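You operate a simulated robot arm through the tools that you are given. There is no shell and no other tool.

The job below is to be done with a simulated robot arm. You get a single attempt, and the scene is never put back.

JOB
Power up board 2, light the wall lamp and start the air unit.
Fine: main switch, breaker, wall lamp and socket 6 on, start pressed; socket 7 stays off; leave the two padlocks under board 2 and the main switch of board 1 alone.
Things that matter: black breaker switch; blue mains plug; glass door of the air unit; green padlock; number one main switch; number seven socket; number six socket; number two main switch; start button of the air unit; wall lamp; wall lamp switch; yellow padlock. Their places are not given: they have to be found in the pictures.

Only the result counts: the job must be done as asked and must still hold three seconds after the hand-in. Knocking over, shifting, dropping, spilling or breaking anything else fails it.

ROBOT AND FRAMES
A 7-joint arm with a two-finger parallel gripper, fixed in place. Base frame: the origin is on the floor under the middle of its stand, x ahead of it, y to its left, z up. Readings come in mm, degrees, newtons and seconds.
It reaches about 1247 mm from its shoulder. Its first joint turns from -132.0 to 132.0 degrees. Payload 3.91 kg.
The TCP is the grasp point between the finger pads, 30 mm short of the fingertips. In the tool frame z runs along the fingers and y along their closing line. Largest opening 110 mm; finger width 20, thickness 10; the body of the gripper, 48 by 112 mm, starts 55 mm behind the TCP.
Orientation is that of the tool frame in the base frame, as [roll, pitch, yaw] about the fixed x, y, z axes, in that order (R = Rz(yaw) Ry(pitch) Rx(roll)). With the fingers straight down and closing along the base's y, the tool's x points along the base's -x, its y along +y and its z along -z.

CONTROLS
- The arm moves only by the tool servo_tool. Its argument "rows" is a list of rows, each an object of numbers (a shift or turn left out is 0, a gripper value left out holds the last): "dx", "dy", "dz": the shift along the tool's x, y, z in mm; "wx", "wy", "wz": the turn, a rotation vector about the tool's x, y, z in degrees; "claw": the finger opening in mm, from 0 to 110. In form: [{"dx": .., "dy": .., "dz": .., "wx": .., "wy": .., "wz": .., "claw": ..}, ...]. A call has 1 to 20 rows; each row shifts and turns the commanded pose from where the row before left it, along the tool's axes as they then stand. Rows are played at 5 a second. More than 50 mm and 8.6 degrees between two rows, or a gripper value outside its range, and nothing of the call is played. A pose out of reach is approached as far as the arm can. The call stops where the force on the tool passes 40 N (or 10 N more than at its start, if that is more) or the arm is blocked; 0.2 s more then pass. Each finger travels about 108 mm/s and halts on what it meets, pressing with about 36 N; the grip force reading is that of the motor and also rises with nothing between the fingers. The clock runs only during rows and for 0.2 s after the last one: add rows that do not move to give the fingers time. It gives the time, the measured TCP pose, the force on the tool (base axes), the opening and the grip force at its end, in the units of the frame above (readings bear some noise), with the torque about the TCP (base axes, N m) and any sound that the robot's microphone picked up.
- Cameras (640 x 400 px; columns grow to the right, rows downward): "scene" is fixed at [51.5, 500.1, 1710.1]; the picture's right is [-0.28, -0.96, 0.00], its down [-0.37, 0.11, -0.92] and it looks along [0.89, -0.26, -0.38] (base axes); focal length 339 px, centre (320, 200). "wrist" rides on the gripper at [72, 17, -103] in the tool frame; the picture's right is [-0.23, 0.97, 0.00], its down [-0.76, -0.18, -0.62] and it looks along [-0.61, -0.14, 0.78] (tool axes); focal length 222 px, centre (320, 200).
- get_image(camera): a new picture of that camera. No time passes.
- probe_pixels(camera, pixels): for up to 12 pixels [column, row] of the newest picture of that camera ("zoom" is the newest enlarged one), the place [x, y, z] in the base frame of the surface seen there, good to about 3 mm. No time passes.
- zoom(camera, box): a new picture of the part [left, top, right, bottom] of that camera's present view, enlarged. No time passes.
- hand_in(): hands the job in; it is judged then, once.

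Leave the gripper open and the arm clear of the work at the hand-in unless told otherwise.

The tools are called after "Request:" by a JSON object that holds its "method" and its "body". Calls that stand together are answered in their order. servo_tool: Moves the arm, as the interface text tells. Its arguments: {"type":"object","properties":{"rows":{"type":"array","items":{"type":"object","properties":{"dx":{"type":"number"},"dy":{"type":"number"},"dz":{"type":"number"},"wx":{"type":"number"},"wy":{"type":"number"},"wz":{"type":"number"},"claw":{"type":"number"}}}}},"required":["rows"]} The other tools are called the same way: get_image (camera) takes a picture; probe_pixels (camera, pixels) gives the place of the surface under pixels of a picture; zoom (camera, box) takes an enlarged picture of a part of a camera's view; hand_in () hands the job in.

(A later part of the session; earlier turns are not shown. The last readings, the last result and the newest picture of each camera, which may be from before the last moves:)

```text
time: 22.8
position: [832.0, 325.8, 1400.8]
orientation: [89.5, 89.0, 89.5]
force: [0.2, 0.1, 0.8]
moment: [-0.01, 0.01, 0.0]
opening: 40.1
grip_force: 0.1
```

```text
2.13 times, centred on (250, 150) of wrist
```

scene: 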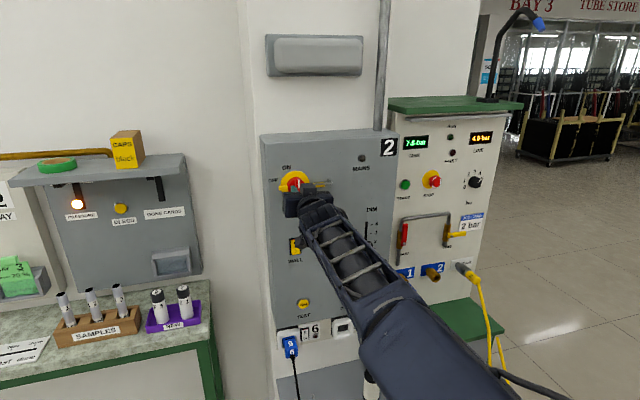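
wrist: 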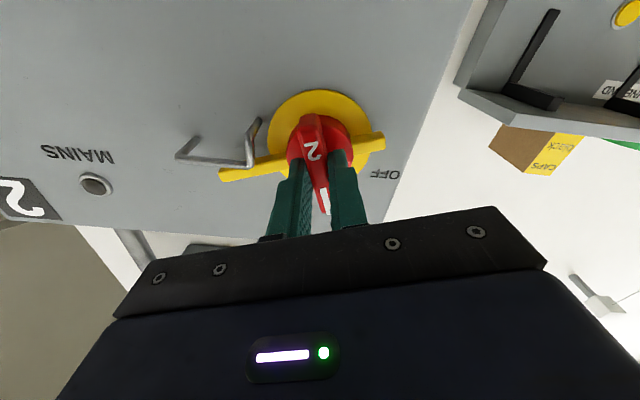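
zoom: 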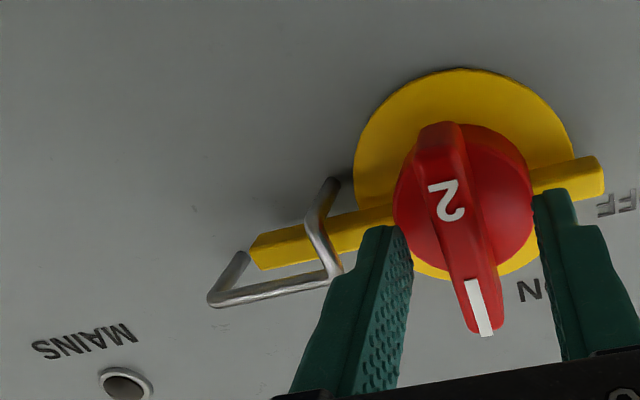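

The handle stays upright at ON. I'll retreat 110 mm straight back and look at the board.

Request:
{"method": "servo_tool", "body": {"rows": [{"dz": -20}, {"dz": -30}, {"dz": -30}, {"dz": -30}, {"dz": -40}, {"dz": -40}, {"dy": -45}, {"dy": -45}, {"dy": -45}]}}

Request:
{"method": "get_image", "body": {"camera": "scene"}}

Request:
{"method": "zoom", "body": {"camera": "scene", "box": [260, 120, 400, 210]}}

```text
time: 24.8
position: [638.6, 189.0, 1400.1]
orientation: [88.4, 89.1, 88.4]
force: [0.4, 1.5, -0.5]
moment: [-0.05, -0.02, -0.07]
opening: 39.9
grip_force: 0.0
```

```text
taken
```

scene: 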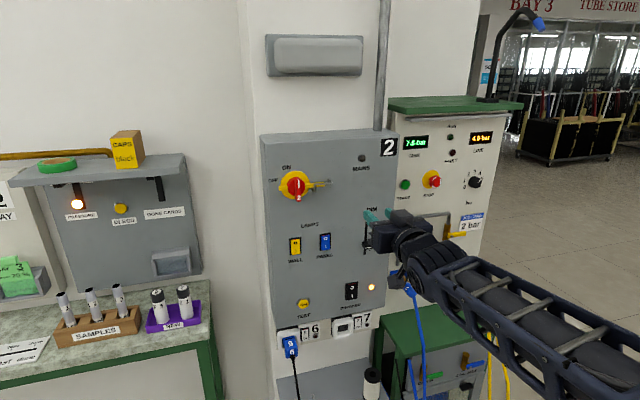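

```text
4.44 times, centred on (330, 165) of scene
```

zoom: 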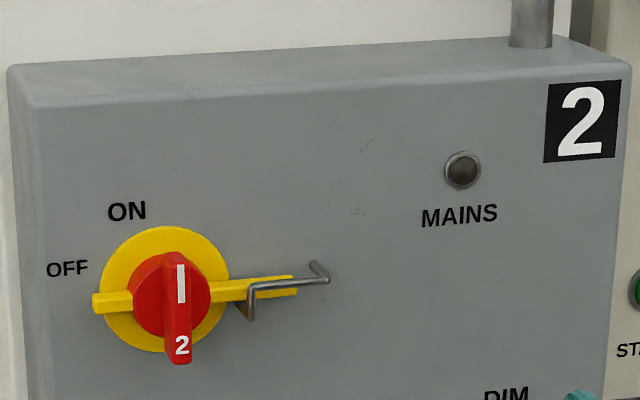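

The main switch is at ON and the lamp beside the breaker at (371,287) is lit. Next is the black breaker, so I'll zoom on it and also look at the cabinet's glass door, which is now visible.

Request:
{"method": "zoom", "body": {"camera": "scene", "box": [380, 330, 500, 400]}}

Request:
{"method": "zoom", "body": {"camera": "scene", "box": [335, 270, 385, 310]}}

Request:
{"method": "probe_pixels", "body": {"camera": "zoom", "pixels": [[205, 120], [205, 170], [205, 210], [205, 240], [205, 275], [160, 200], [250, 180], [160, 260], [255, 250], [120, 200], [205, 320], [460, 220]]}}

```text
5.33 times, centred on (440, 365) of scene
```

zoom: 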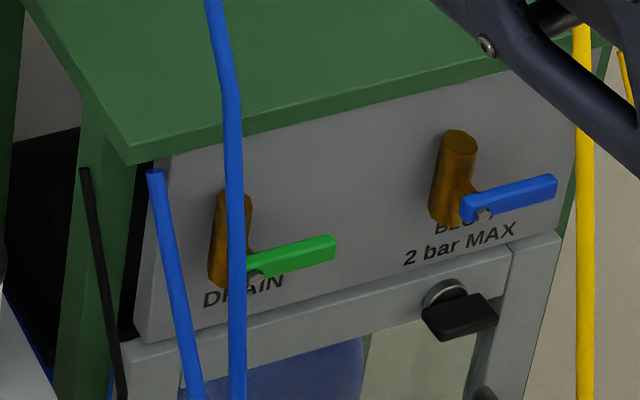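

```text
10.00 times, centred on (360, 290) of scene
```

zoom: 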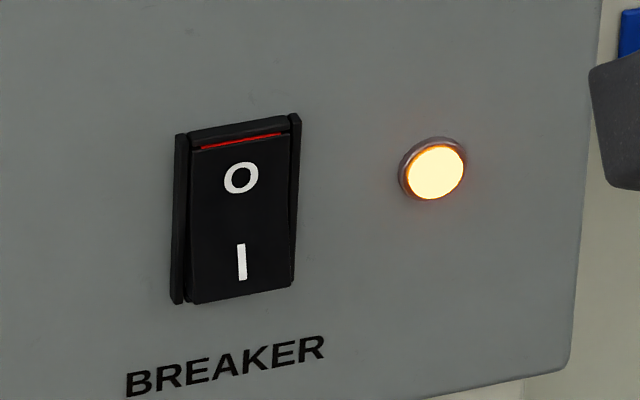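

```text
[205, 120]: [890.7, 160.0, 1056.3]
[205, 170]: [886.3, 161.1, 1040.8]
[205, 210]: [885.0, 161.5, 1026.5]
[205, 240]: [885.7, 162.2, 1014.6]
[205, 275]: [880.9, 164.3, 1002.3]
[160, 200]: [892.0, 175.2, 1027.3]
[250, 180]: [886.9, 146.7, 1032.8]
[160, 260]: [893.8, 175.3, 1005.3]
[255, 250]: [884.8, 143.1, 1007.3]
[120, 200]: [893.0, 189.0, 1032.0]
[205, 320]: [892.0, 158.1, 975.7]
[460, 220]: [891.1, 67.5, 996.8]
```

The breaker's lower half "I" is at about (881,149,1006), and the small cabinet's door looks shut and in line with its front. I'll close the fingers, correct the 1° roll, go forward to x≈745, then descend in front of the breaker.

Request:
{"method": "servo_tool", "body": {"rows": [{"wz": -1, "claw": 0}, {"dz": 40, "dy": -13}, {"dz": 40, "dy": -13}, {"dz": 30, "dy": -14}, {"dx": 48}, {"dx": 48}, {"dx": 48}, {"dx": 48}, {"dx": 48}, {"dx": 48}, {"dx": 48}, {"dx": 48}, {"dx": 9}]}}

Request:
{"method": "get_image", "body": {"camera": "wrist"}}

Request:
{"method": "get_image", "body": {"camera": "scene"}}

```text
time: 27.6
position: [752.2, 152.3, 1001.4]
orientation: [-101.6, 89.9, -101.5]
force: [1.0, -0.8, -0.6]
moment: [0.02, 0.0, 0.0]
opening: 0.2
grip_force: 35.6
```

```text
taken
```

wrist: 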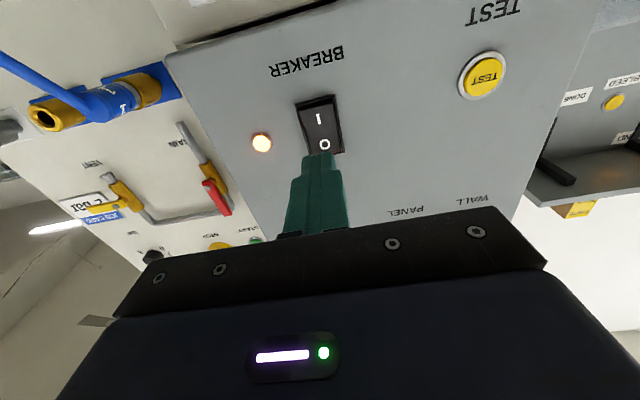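

```text
taken
```

scene: 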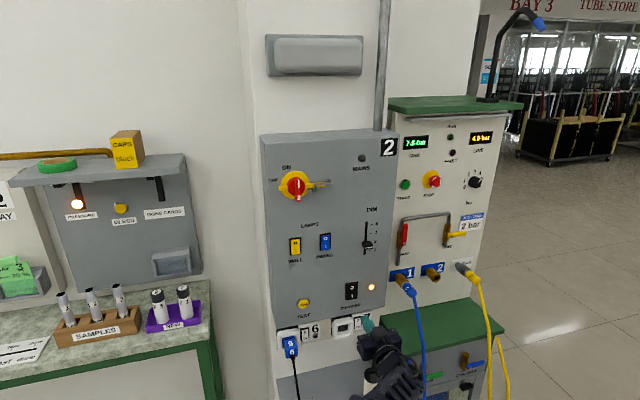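

The breaker is in the wrist view at (320,125). I'll probe its face there to refine the target relative to the tool.

Request:
{"method": "zoom", "body": {"camera": "wrist", "box": [270, 80, 370, 170]}}

Request:
{"method": "servo_tool", "body": {"rows": [{}]}}

```text
4.44 times, centred on (320, 125) of wrist
```

zoom: 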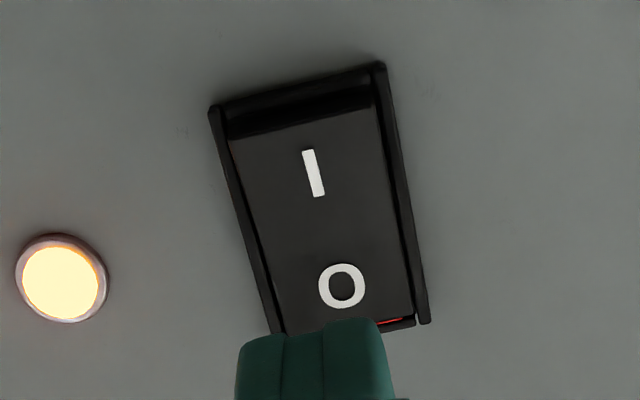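

```text
time: 28.0
position: [753.0, 151.4, 1003.1]
orientation: [-74.2, 90.0, -74.4]
force: [-0.7, 0.4, 0.3]
moment: [0.04, 0.02, 0.01]
opening: 0.2
grip_force: 36.0
```

Request:
{"method": "zoom", "body": {"camera": "wrist", "box": [270, 80, 370, 170]}}

Request:
{"method": "probe_pixels", "body": {"camera": "zoom", "pixels": [[312, 172], [305, 135], [325, 230], [340, 285], [240, 160], [370, 130], [290, 110], [217, 115], [380, 75], [420, 315], [275, 320], [355, 160]]}}

```text
4.44 times, centred on (320, 125) of wrist
```

zoom: 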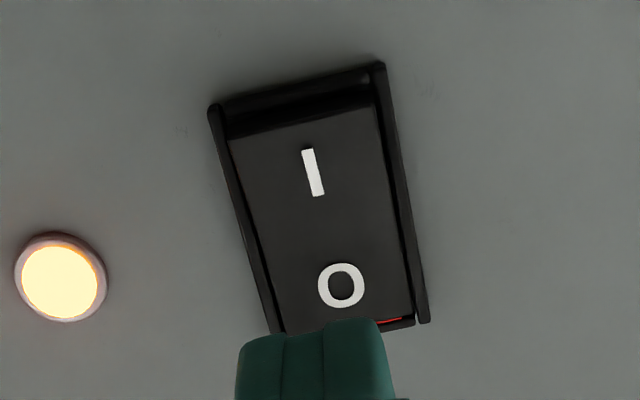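

```text
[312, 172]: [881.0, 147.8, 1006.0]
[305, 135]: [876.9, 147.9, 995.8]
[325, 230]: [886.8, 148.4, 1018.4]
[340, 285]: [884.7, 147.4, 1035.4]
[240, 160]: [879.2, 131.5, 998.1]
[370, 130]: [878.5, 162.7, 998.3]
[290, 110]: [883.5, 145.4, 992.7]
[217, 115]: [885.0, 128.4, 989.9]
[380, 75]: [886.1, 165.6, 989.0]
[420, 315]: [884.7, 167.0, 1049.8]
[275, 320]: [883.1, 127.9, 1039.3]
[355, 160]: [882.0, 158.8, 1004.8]
```

The rocker spans y≈131–163 and z≈996–1045, with "I" at z≈1006. I'll shift -4 mm in y and up 3 mm, then advance and press in small steps.

Request:
{"method": "servo_tool", "body": {"rows": [{"dy": -4, "dx": -3}, {"dz": 30}, {"dz": 30}, {"dz": 25}, {"dz": 4}, {"dz": 4}, {"dz": 4}, {"dz": 3}, {"dz": 3}, {"dz": 3}]}}

Request:
{"method": "get_image", "body": {"camera": "wrist"}}

Request:
{"method": "get_image", "body": {"camera": "scene"}}

```text
time: 30.0
position: [851.2, 146.4, 1008.0]
orientation: [-151.7, 89.7, -151.9]
force: [-19.7, 1.6, 2.9]
moment: [-0.06, -0.3, 0.06]
opening: 0.0
grip_force: 36.2
stopped in row 9: the force on the tool passed its limit at 53 N (the readings are from after the stop); the commanded pose is now the measured one
```

```text
taken
```

wrist: 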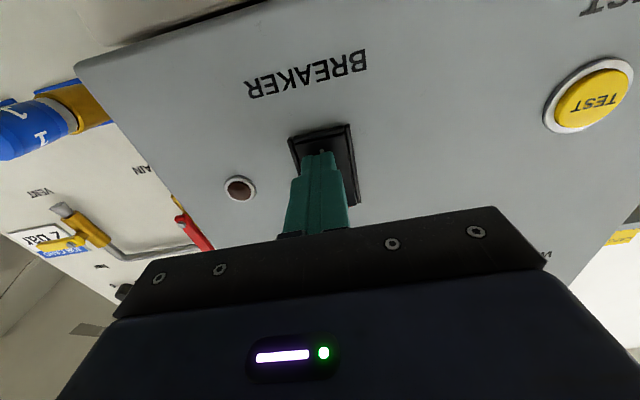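

```text
taken
```

scene: 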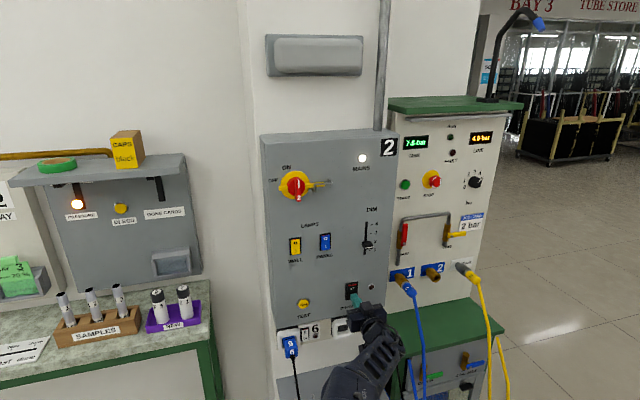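

The press stopped at the force limit, MAINS is now lit at (362,158), and the breaker's amber lamp is out, so the breaker is on. I'll retreat and check that it stays.

Request:
{"method": "servo_tool", "body": {"rows": [{"dz": -20}, {"dz": -40}, {"dz": -40}, {"dx": -30, "dy": 30}, {"dx": -30, "dy": 30}]}}

Request:
{"method": "zoom", "body": {"camera": "scene", "box": [260, 210, 400, 310]}}

Request:
{"method": "zoom", "body": {"camera": "scene", "box": [275, 225, 325, 265]}}

Request:
{"method": "probe_pixels", "body": {"camera": "zoom", "pixels": [[202, 140], [210, 215], [205, 180], [170, 200], [240, 190], [160, 150], [240, 130], [205, 250], [215, 240]]}}

```text
time: 31.2
position: [751.6, 207.3, 1067.0]
orientation: [-167.1, 89.7, -167.2]
force: [0.9, 0.9, -0.6]
moment: [0.0, 0.02, 0.03]
opening: 0.0
grip_force: 36.2
```

```text
4.00 times, centred on (330, 260) of scene
```

zoom: 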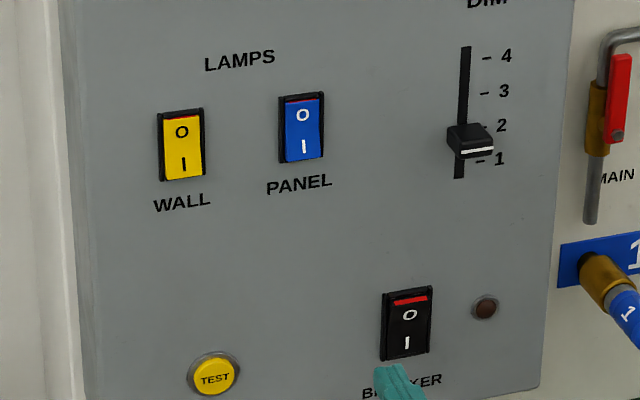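

```text
10.00 times, centred on (300, 245) of scene
```

zoom: 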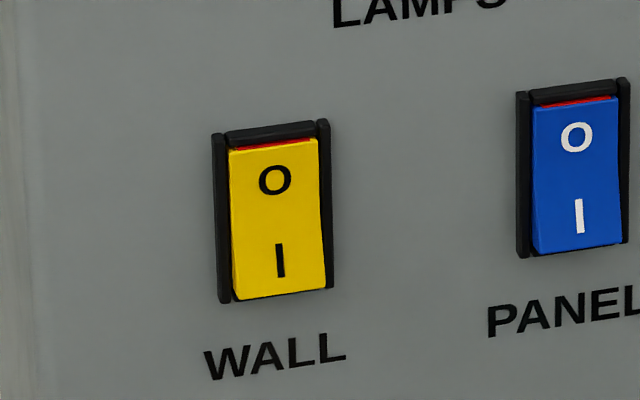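

```text
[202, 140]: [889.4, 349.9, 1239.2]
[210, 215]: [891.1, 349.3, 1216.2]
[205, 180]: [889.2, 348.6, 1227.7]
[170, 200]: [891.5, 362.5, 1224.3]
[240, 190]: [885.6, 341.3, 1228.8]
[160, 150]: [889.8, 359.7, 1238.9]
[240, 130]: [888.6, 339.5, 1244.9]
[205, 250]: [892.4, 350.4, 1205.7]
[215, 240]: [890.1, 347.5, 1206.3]
```

The breaker shows its red "on" band at the top, so it holds. I'll probe the yellow WALL rocker itself, with "I" at (280,260) in the zoom.

Request:
{"method": "probe_pixels", "body": {"camera": "zoom", "pixels": [[280, 260], [278, 285], [275, 180], [275, 145], [240, 270], [315, 260], [278, 220], [220, 280], [330, 270], [280, 298]]}}

```text
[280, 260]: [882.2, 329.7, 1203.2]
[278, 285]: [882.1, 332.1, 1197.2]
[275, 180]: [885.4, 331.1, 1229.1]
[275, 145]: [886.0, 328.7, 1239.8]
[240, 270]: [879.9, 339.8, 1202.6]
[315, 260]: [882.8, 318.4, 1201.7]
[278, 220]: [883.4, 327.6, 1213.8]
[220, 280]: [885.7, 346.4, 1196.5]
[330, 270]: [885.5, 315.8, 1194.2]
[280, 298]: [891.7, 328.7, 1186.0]
```

WALL "I" is at about (882,329.5,1202). I'll move up and left to line up, then check with the wrist camera.

Request:
{"method": "servo_tool", "body": {"rows": [{"dx": -34, "dy": 30.5}, {"dx": -34, "dy": 30.5}, {"dx": -34, "dy": 30.5}, {"dx": -34, "dy": 30.5}, {}]}}

Request:
{"method": "zoom", "body": {"camera": "wrist", "box": [260, 70, 380, 180]}}

```text
time: 32.4
position: [750.6, 330.5, 1201.0]
orientation: [-159.5, 89.8, -159.5]
force: [0.2, -1.5, -0.7]
moment: [0.0, -0.01, -0.01]
opening: 0.0
grip_force: 35.8
```

```text
3.64 times, centred on (320, 125) of wrist
```

zoom: 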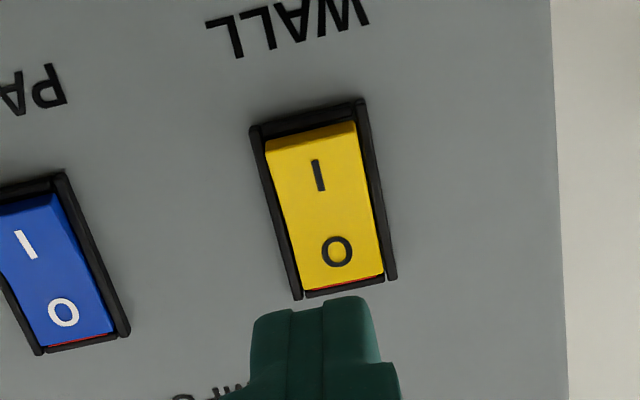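

Request:
{"method": "probe_pixels", "body": {"camera": "zoom", "pixels": [[318, 175], [312, 145], [337, 250], [275, 155], [350, 135], [325, 210]]}}

Request:
{"method": "servo_tool", "body": {"rows": [{"dx": -1.5}, {"dz": 30}, {"dz": 30}, {"dz": 25}, {"dz": 4}, {"dz": 4}, {"dz": 4}, {"dz": 3}, {"dz": 3}, {"dz": 3}]}}

Request:
{"method": "get_image", "body": {"camera": "scene"}}

```text
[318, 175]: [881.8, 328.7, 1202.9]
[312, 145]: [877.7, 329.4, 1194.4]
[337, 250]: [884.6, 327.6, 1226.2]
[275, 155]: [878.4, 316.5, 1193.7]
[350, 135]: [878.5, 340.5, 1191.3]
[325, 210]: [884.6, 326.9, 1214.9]
```

```text
time: 34.3
position: [851.5, 331.8, 1203.8]
orientation: [-172.3, 89.7, -172.3]
force: [-24.9, -5.4, 3.9]
moment: [-0.01, -0.37, -0.17]
opening: 0.1
grip_force: 36.3
stopped in row 9: the force on the tool passed its limit at 49 N (the readings are from after the stop); the commanded pose is now the measured one
```

```text
taken
```

scene: 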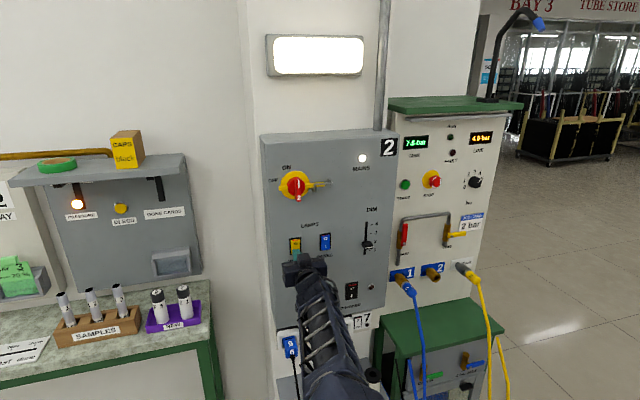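

The wall lamp is lit. I'll retreat, move off to the right so the scene camera can see socket 6, and check the switches hold.

Request:
{"method": "servo_tool", "body": {"rows": [{"dz": -20}, {"dz": -40}, {"dz": -45}, {"dy": -40}, {"dy": -40}, {"dy": -40}, {"dy": -40}]}}

Request:
{"method": "get_image", "body": {"camera": "scene"}}

Request:
{"method": "zoom", "body": {"camera": "scene", "box": [260, 210, 400, 310]}}

Request:
{"method": "zoom", "body": {"camera": "scene", "box": [272, 315, 332, 365]}}

```text
time: 35.9
position: [748.0, 172.8, 1200.8]
orientation: [-161.7, 89.7, -161.7]
force: [-0.5, 0.7, -0.4]
moment: [-0.03, -0.02, -0.05]
opening: 0.0
grip_force: 36.4
```

```text
taken
```

scene: 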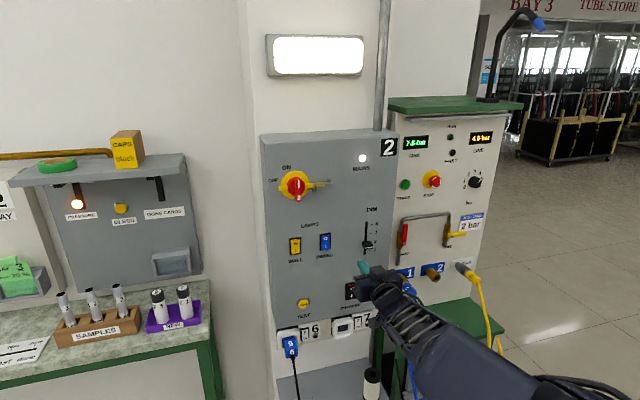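

```text
4.00 times, centred on (330, 260) of scene
```

zoom: 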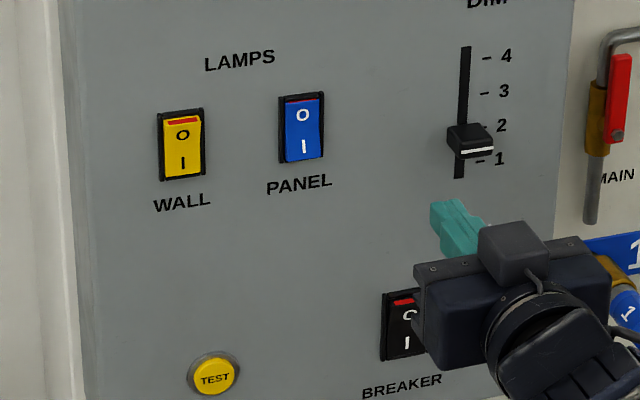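

```text
8.00 times, centred on (302, 340) of scene
```

zoom: 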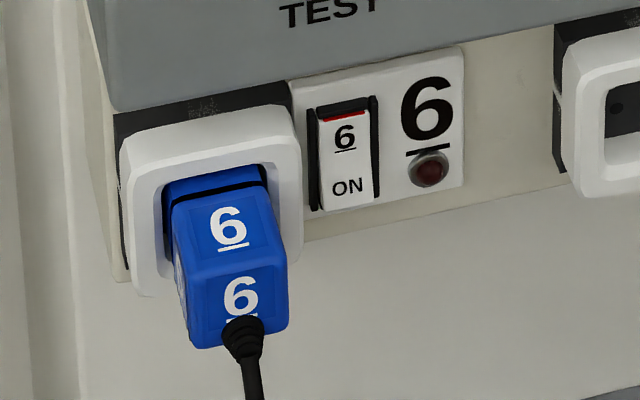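

Both rockers show "on". There is a grey box on the gripper whose place I want to understand before going near the plug and cable, so I'll zoom there. I'll also probe socket 6 in the current zoom first.

Request:
{"method": "probe_pixels", "body": {"camera": "zoom", "pixels": [[347, 188], [350, 205], [345, 135], [345, 165], [315, 180], [375, 170], [325, 195], [370, 185], [298, 160], [290, 230], [240, 215], [235, 300]]}}

Request:
{"method": "probe_pixels", "body": {"camera": "zoom", "pixels": [[240, 335], [250, 380], [275, 300], [300, 95], [430, 170], [440, 60], [280, 125], [255, 120], [200, 80], [400, 50], [285, 60], [285, 30]]}}

Request:
{"method": "zoom", "body": {"camera": "scene", "box": [340, 240, 480, 340]}}

```text
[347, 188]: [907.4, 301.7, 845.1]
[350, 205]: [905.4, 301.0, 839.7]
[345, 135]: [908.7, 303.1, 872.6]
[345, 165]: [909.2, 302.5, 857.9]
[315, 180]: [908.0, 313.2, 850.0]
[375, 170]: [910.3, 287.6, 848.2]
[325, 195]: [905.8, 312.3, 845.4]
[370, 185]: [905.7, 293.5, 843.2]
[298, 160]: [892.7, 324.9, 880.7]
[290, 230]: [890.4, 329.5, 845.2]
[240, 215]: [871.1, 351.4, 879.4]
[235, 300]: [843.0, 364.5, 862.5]
```

```text
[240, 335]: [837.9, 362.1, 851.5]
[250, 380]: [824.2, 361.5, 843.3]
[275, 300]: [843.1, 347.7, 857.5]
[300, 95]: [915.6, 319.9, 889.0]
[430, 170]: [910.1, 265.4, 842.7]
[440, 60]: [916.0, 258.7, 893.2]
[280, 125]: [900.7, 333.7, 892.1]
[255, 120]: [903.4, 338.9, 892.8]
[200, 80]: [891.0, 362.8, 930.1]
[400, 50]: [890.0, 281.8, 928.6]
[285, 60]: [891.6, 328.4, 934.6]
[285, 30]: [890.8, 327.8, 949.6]
```

```text
4.00 times, centred on (410, 290) of scene
```

zoom: 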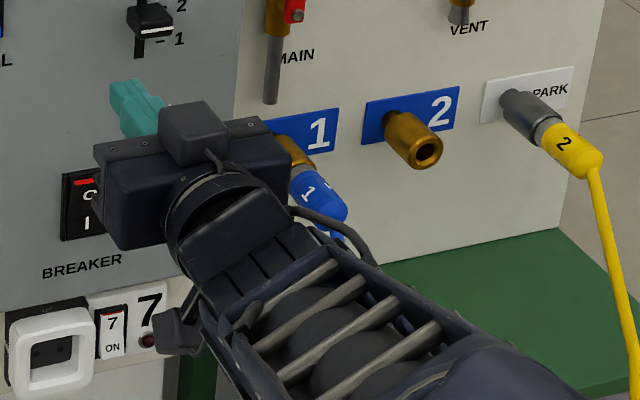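

There are two boxes on the gripper: one on its upper side, and the wrist camera underneath. Socket 6's rocker is at about y=302, with ON at z≈845, x≈906. The plug (y 345–375, front x≈838) and its cable are just left of it. I'll probe the cable's path and socket 7's frame before choosing the approach.

Request:
{"method": "zoom", "body": {"camera": "scene", "box": [260, 320, 380, 400]}}

Request:
{"method": "get_image", "body": {"camera": "wrist"}}

```text
5.00 times, centred on (320, 360) of scene
```

zoom: 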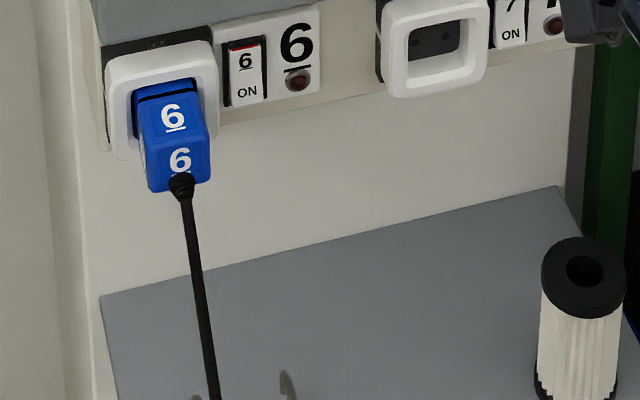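

```text
taken
```

wrist: 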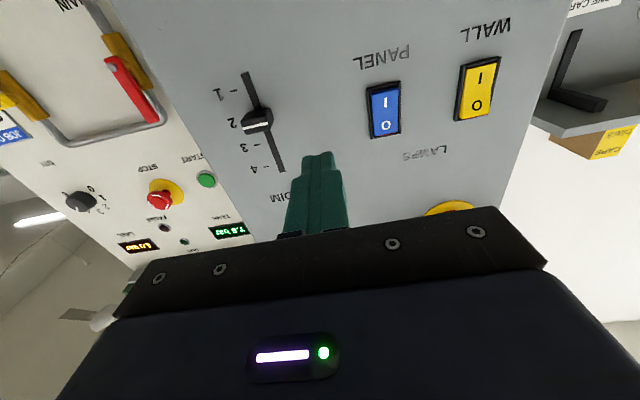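

Request:
{"method": "probe_pixels", "body": {"camera": "zoom", "pixels": [[182, 183], [190, 225], [196, 270], [202, 315], [208, 355], [214, 393], [385, 40], [390, 80], [330, 80], [480, 70], [250, 160], [430, 95]]}}

```text
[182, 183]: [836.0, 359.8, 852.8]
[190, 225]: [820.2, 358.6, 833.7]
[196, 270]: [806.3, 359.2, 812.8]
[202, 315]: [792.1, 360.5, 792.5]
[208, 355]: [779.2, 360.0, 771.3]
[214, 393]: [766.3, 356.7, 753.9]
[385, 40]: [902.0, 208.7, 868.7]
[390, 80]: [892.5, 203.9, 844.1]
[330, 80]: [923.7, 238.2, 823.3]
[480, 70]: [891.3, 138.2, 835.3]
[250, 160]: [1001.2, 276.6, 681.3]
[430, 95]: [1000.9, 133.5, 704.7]
```

The cable leaves the plug at y≈360 and slopes outward and down, so I'll stay right of y≈340. I'll use only the left finger with the gripper open 60 mm. The finger centre is then 35 mm left of the TCP, so TCP y≈266 puts it on the rocker at y≈301 with the body clear of the plug. First I'll move to (748,266,~1000) and look.

Request:
{"method": "servo_tool", "body": {"rows": [{"dy": 31, "claw": 60}, {"dy": 31}, {"dy": 31}, {"dx": 45}, {"dx": 45}, {"dx": 45}, {"dx": 45}, {"dx": 40}]}}

Request:
{"method": "get_image", "body": {"camera": "wrist"}}

Request:
{"method": "get_image", "body": {"camera": "scene"}}

```text
time: 37.7
position: [743.7, 263.5, 981.4]
orientation: [-178.5, 89.6, -178.7]
force: [-0.8, -0.6, 0.8]
moment: [0.02, 0.01, 0.02]
opening: 59.8
grip_force: 0.1
```

```text
taken
```

wrist: 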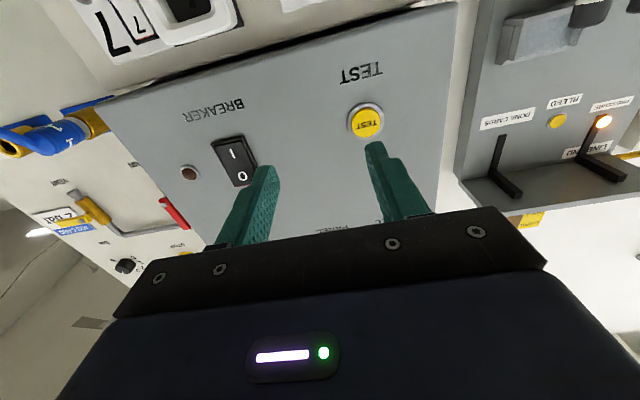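

```text
taken
```

scene: 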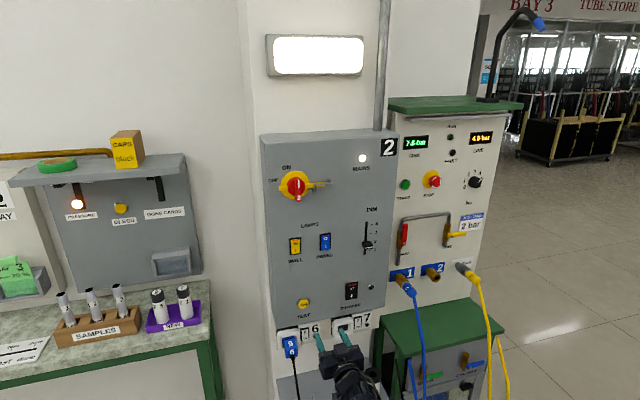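

All clear at (744,264,981). I'll go down another 100 mm and look again.

Request:
{"method": "servo_tool", "body": {"rows": [{"dx": 35}, {"dx": 35}, {"dx": 30}, {}]}}

Request:
{"method": "get_image", "body": {"camera": "wrist"}}

Request:
{"method": "get_image", "body": {"camera": "scene"}}

```text
time: 38.7
position: [742.9, 264.6, 881.5]
orientation: [-171.9, 89.7, -171.9]
force: [0.2, 0.1, -0.5]
moment: [0.0, -0.01, 0.03]
opening: 60.1
grip_force: 0.1
```

```text
taken
```

wrist: 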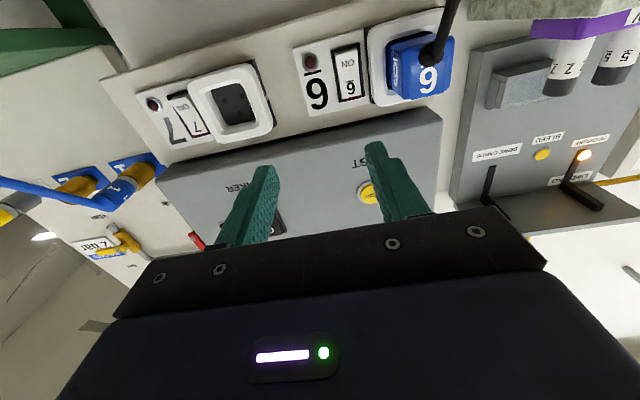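

```text
taken
```

scene: 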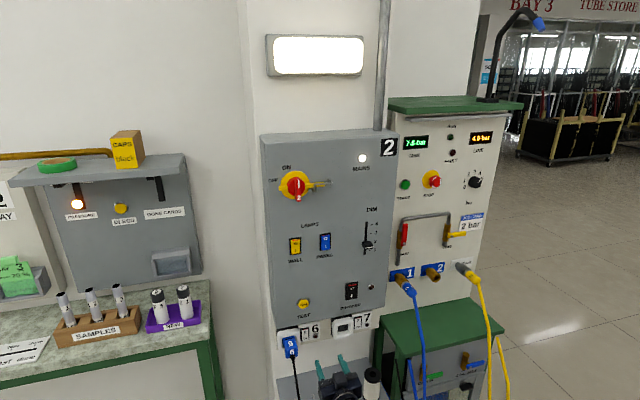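

Socket 6's rocker is in the wrist view at (347,72), and the cable is well to the right in this picture. I'll zoom and probe the rocker.

Request:
{"method": "zoom", "body": {"camera": "wrist", "box": [280, 20, 460, 130]}}

Request:
{"method": "probe_pixels", "body": {"camera": "zoom", "pixels": [[240, 155], [235, 110], [245, 235], [205, 140], [275, 130], [220, 180], [295, 180], [330, 100], [305, 250], [110, 140], [575, 60], [300, 130]]}}

```text
3.56 times, centred on (370, 75) of wrist
```

zoom: 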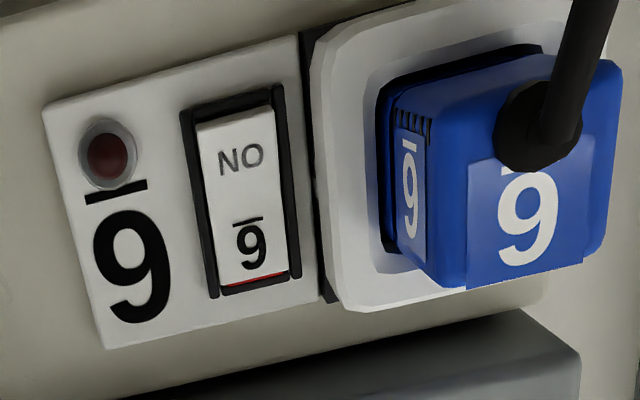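

```text
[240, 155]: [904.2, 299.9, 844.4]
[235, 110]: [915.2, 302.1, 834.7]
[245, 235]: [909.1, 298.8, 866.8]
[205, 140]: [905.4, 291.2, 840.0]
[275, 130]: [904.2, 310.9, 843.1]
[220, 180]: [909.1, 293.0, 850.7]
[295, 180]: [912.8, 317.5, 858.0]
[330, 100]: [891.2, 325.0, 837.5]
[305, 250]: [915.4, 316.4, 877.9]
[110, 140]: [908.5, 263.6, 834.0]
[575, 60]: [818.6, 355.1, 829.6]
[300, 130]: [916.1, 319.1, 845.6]
```

The rocker is centred at y≈300.5 with ON at z≈844, x≈904. I'll lower 34 mm and advance 85 mm, then check clearance to the plug and cable.

Request:
{"method": "servo_tool", "body": {"rows": [{"dx": 34, "dy": 0.5}, {"dz": 30}, {"dz": 30}, {"dz": 25}, {}]}}

Request:
{"method": "get_image", "body": {"camera": "wrist"}}

Request:
{"method": "get_image", "body": {"camera": "scene"}}

```text
time: 39.9
position: [828.7, 263.9, 849.3]
orientation: [-168.6, 89.7, -168.5]
force: [-0.1, 0.5, 0.1]
moment: [-0.01, -0.02, 0.0]
opening: 60.2
grip_force: 0.0
```

```text
taken
```

wrist: 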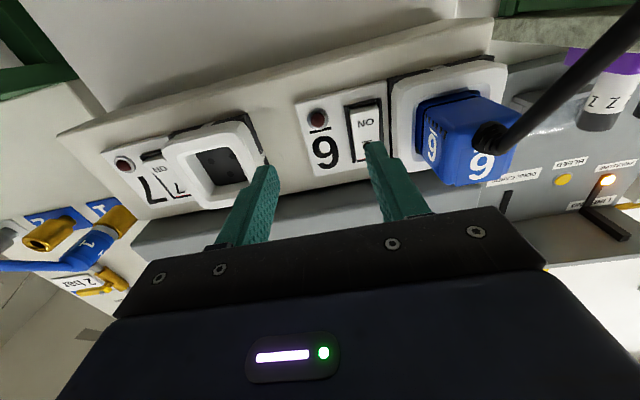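

```text
taken
```

scene: 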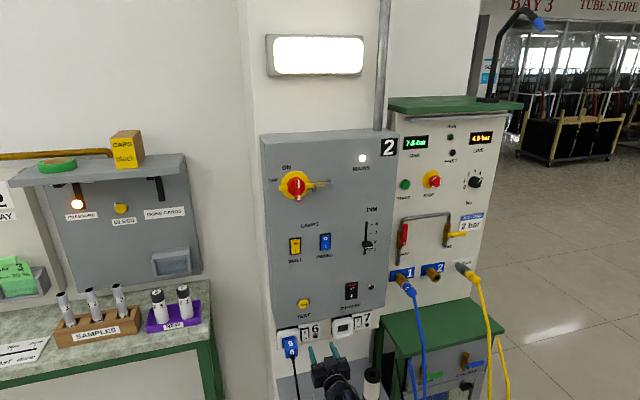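

Clear so far. The right-hand finger in the picture is before the rocker, and the other one is near socket 7's frame in the picture, so I'll probe that frame's edge and the plug to be sure of the gaps.

Request:
{"method": "zoom", "body": {"camera": "wrist", "box": [180, 80, 480, 220]}}

Request:
{"method": "probe_pixels", "body": {"camera": "wrist", "pixels": [[240, 115], [252, 145], [262, 165], [257, 150], [270, 168], [375, 145], [385, 150], [360, 118], [362, 130], [440, 170], [495, 150], [520, 140]]}}

```text
2.13 times, centred on (330, 150) of wrist
```

zoom: 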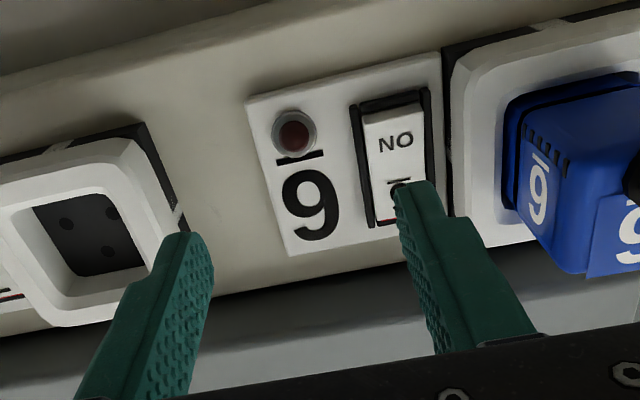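

```text
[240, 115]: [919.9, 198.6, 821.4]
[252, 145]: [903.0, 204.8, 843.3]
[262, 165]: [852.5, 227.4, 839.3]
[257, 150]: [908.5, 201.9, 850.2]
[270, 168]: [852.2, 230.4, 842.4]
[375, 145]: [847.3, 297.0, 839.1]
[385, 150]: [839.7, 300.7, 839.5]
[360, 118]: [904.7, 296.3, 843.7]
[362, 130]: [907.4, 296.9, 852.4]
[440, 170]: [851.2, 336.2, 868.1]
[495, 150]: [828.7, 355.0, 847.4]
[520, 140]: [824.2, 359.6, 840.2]
```

The finger is at y≈297–301 with its lower edge at z≈839. Socket 7's frame (y≤209) and the plug (y≥336) both have room. I'll go 3 mm lower and 1.5 mm left, then press in small steps.

Request:
{"method": "servo_tool", "body": {"rows": [{"dx": 3, "dy": 1.5}, {"dz": 20}, {"dz": 16}, {"dz": 4}, {"dz": 4}, {"dz": 4}, {"dz": 3}, {"dz": 3}, {"dz": 3}]}}

Request:
{"method": "get_image", "body": {"camera": "wrist"}}

Request:
{"method": "get_image", "body": {"camera": "scene"}}

```text
time: 41.3
position: [875.5, 266.3, 843.8]
orientation: [-161.2, 89.5, -161.1]
force: [-15.3, -1.3, 2.7]
moment: [0.05, -0.23, 0.47]
opening: 59.4
grip_force: 0.0
stopped in row 7: the force on the tool passed its limit at 53 N (the readings are from after the stop); the commanded pose is now the measured one
```

```text
taken
```

wrist: 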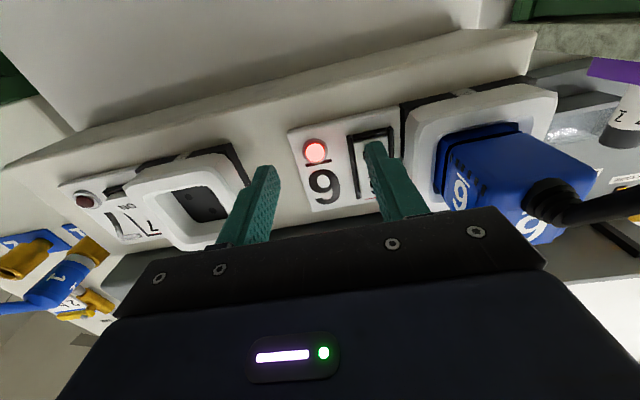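

```text
taken
```

scene: 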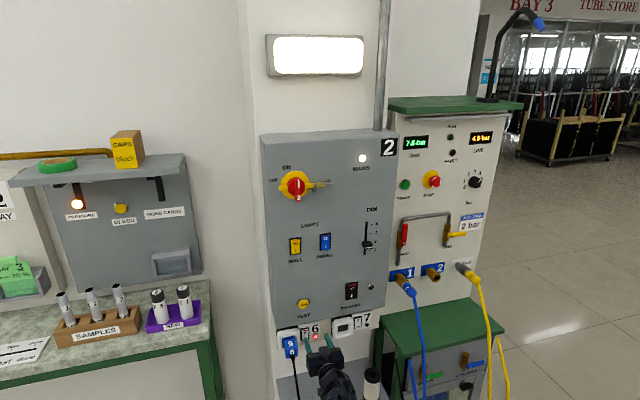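

Socket 6's lamp is lit at (315,150). I'll retreat straight back 130 mm, then go up, and check it holds.

Request:
{"method": "servo_tool", "body": {"rows": [{"dz": -20}, {"dz": -40}, {"dz": -40}, {"dz": -30}, {"dx": -45}, {"dx": -45}, {"dx": -45}, {"dx": -45}, {"dy": -45}, {"dy": -45}, {"dy": -45}]}}

Request:
{"method": "get_image", "body": {"camera": "scene"}}

Request:
{"method": "zoom", "body": {"camera": "scene", "box": [270, 310, 390, 390]}}

Request:
{"method": "zoom", "body": {"camera": "scene", "box": [385, 100, 525, 210]}}

```text
time: 43.7
position: [746.7, 132.1, 1024.4]
orientation: [-164.0, 89.6, -164.0]
force: [-0.1, 0.0, -0.3]
moment: [-0.02, 0.01, 0.01]
opening: 59.9
grip_force: 0.1
```

```text
taken
```

scene: 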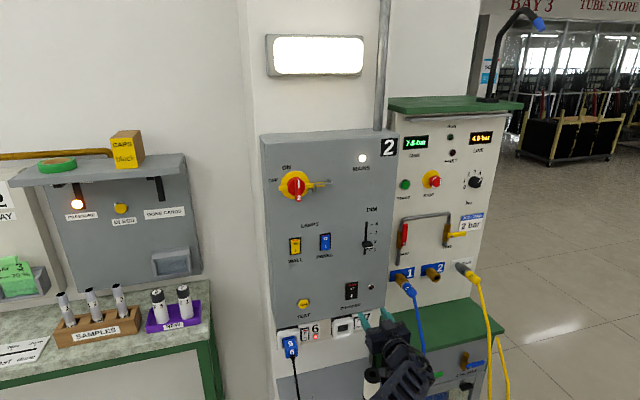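

```text
5.00 times, centred on (330, 350) of scene
```

zoom: 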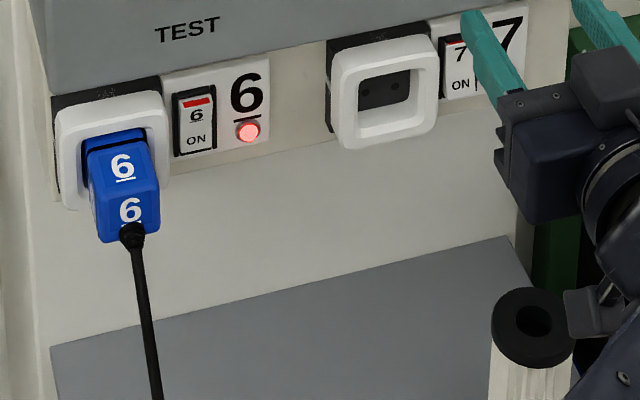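

```text
3.64 times, centred on (455, 155) of scene
```

zoom: 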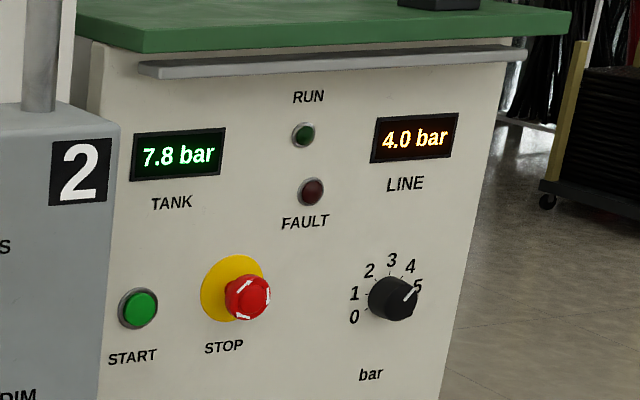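

Socket 6 holds on and socket 7 is still off. Next is START. I'll close the fingers, rise to z≈1314 at x≈747, then move right to y≈-87.

Request:
{"method": "servo_tool", "body": {"rows": [{"dx": -48, "claw": 0}, {"dx": -48}, {"dx": -48}, {"dx": -48}, {"dx": -48}, {"dx": -48}, {"dy": -45}, {"dy": -45}, {"dy": -45}, {"dy": -45}, {"dy": -39}, {}]}}

Request:
{"method": "get_image", "body": {"camera": "wrist"}}

Request:
{"method": "get_image", "body": {"camera": "scene"}}

```text
time: 46.3
position: [750.6, -90.3, 1313.7]
orientation: [-162.5, 89.6, -162.4]
force: [0.1, 0.2, 0.2]
moment: [-0.02, -0.01, -0.04]
opening: 0.2
grip_force: 35.9
```

```text
taken
```

wrist: 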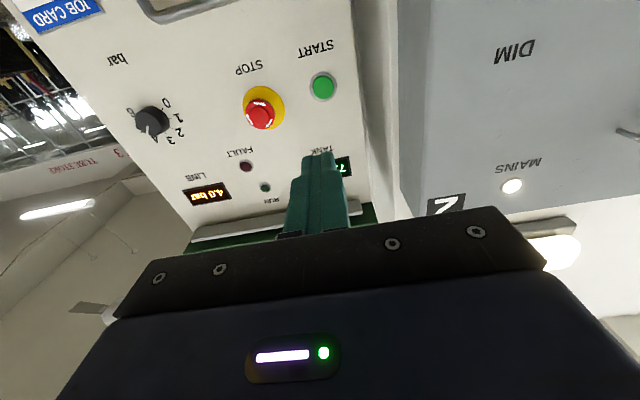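

```text
taken
```

scene: 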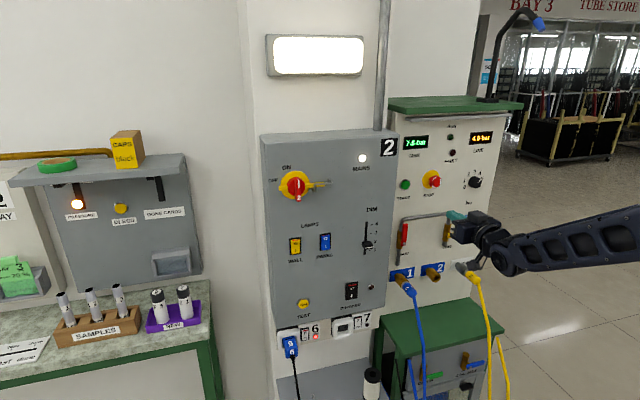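

START is in clear view at (323,87), with nothing in front of it. I'll probe it and the board's right edge.

Request:
{"method": "zoom", "body": {"camera": "wrist", "box": [220, 40, 420, 165]}}

Request:
{"method": "probe_pixels", "body": {"camera": "wrist", "pixels": [[323, 87], [316, 84], [330, 90], [322, 79], [325, 95], [410, 100], [403, 100], [262, 112], [343, 100], [395, 60], [412, 190], [360, 90]]}}

Request:
{"method": "zoom", "body": {"camera": "scene", "box": [380, 330, 500, 400]}}

```text
3.20 times, centred on (320, 102) of wrist
```

zoom: 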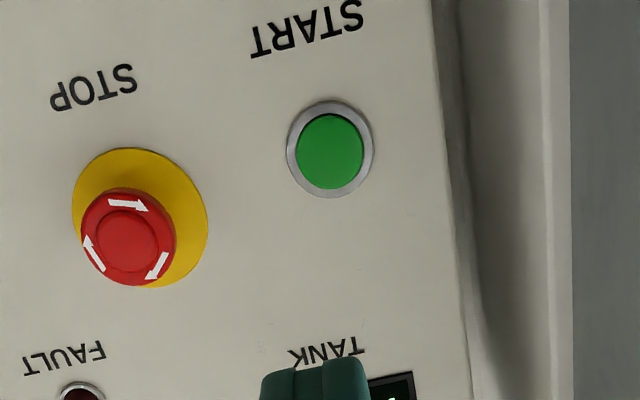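

```text
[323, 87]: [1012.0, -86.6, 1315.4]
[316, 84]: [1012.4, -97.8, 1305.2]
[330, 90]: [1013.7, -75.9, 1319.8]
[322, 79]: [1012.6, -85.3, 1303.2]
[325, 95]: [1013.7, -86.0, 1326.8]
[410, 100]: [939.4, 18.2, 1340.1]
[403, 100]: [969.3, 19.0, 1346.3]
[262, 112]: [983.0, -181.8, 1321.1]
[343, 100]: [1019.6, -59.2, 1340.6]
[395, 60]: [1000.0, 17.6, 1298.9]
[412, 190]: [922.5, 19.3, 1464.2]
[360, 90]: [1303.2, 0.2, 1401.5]
```

```text
5.33 times, centred on (440, 365) of scene
```

zoom: 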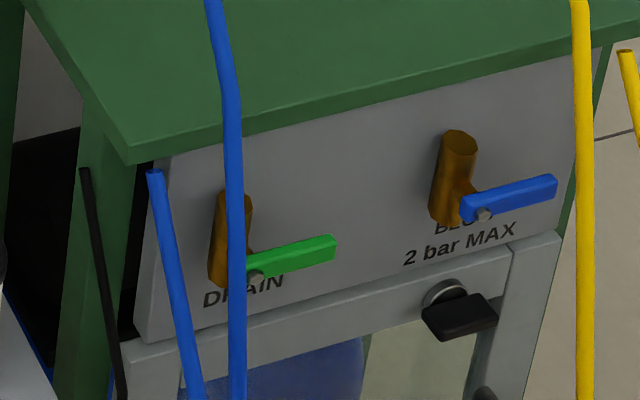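

START is centred at (1012,-86.5,1315), and board 2's side wall is at y≈18, well clear of the gripper. I'll align by +3.5 mm in y, then advance 215 mm to just short of the button.

Request:
{"method": "servo_tool", "body": {"rows": [{"dy": 3.5, "dx": -1}, {"dz": 45}, {"dz": 45}, {"dz": 45}, {"dz": 40}, {"dz": 30}, {"dz": 10}, {}]}}

Request:
{"method": "get_image", "body": {"camera": "wrist"}}

Request:
{"method": "get_image", "body": {"camera": "scene"}}

```text
time: 48.1
position: [963.0, -82.4, 1312.7]
orientation: [-164.4, 89.5, -164.3]
force: [-0.1, -0.2, 1.1]
moment: [-0.02, -0.01, -0.02]
opening: 0.2
grip_force: 35.8
```

```text
taken
```

wrist: 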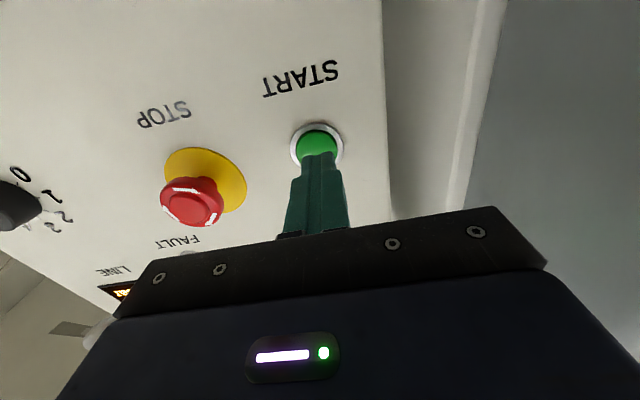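

```text
taken
```

scene: 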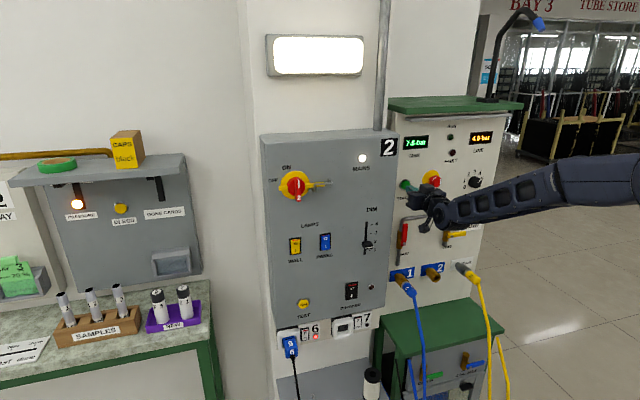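

The tip is about 19 mm from the button. I'll take a still reading and a zoom to confirm lateral alignment.

Request:
{"method": "servo_tool", "body": {"rows": [{}]}}

Request:
{"method": "zoom", "body": {"camera": "wrist", "box": [270, 100, 370, 200]}}

Request:
{"method": "probe_pixels", "body": {"camera": "wrist", "pixels": [[317, 140], [300, 145], [333, 145], [316, 132], [314, 158], [323, 158], [318, 155], [318, 165]]}}

```text
time: 48.5
position: [962.6, -81.6, 1314.7]
orientation: [-165.7, 89.6, -165.5]
force: [0.6, -0.1, 0.1]
moment: [-0.01, 0.02, -0.02]
opening: 0.1
grip_force: 35.8
```

```text
4.00 times, centred on (320, 150) of wrist
```

zoom: 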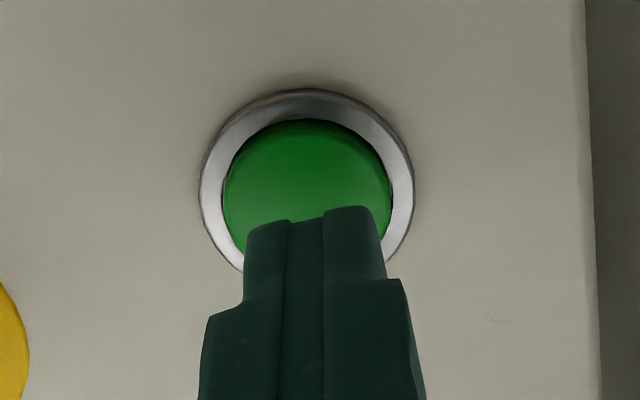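

```text
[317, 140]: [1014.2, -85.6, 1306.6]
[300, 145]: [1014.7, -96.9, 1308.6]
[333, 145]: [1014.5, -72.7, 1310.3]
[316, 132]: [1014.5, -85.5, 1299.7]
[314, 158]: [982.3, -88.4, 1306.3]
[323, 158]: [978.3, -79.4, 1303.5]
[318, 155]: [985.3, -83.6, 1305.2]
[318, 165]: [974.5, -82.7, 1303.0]
```

The tip is about 3 mm to the left of the button's centre at y≈-86. I'll shift -3.5 mm in y and press in small steps.

Request:
{"method": "servo_tool", "body": {"rows": [{"dy": -3.5}, {"dz": 10}, {"dz": 5}, {"dz": 3}, {"dz": 3}, {"dz": 2}, {"dz": 2}, {"dz": 2}, {"dz": 2}, {"dz": 2}]}}

Request:
{"method": "get_image", "body": {"camera": "wrist"}}

Request:
{"method": "get_image", "body": {"camera": "scene"}}

Request:
{"method": "zoom", "body": {"camera": "scene", "box": [385, 100, 525, 210]}}

```text
time: 50.5
position: [989.5, -87.5, 1310.7]
orientation: [-167.8, 89.6, -167.6]
force: [-25.7, -0.4, 3.4]
moment: [0.1, -0.23, -0.03]
opening: 0.0
grip_force: 36.1
heard: click
stopped in row 9: the force on the tool passed its limit at 48 N (the readings are from after the stop); the commanded pose is now the measured one
```

```text
taken
```

wrist: 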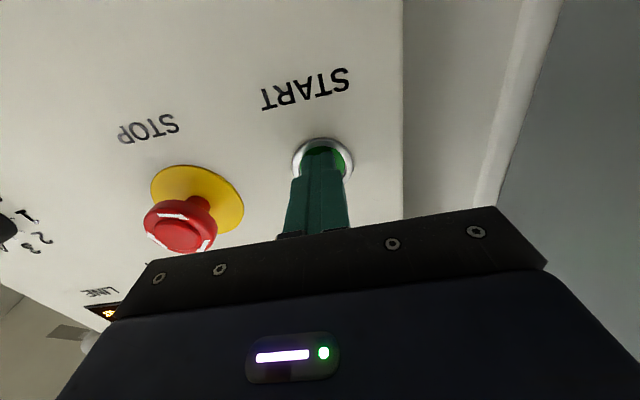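

```text
taken
```

scene: 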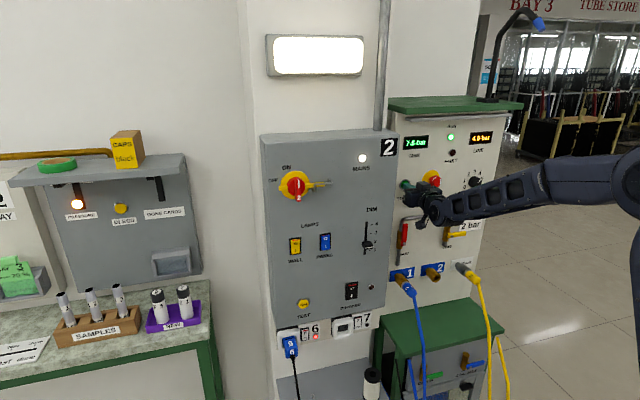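

```text
3.64 times, centred on (455, 155) of scene
```

zoom: 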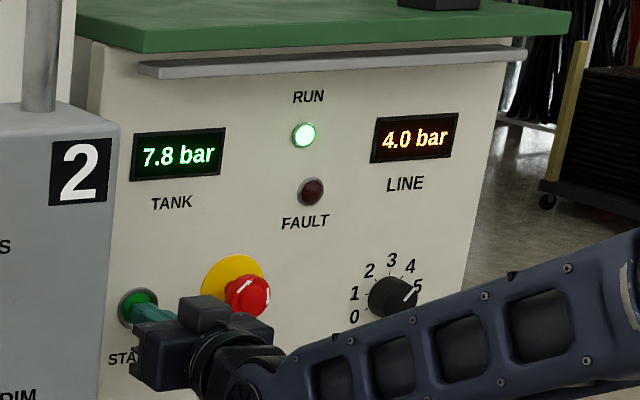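

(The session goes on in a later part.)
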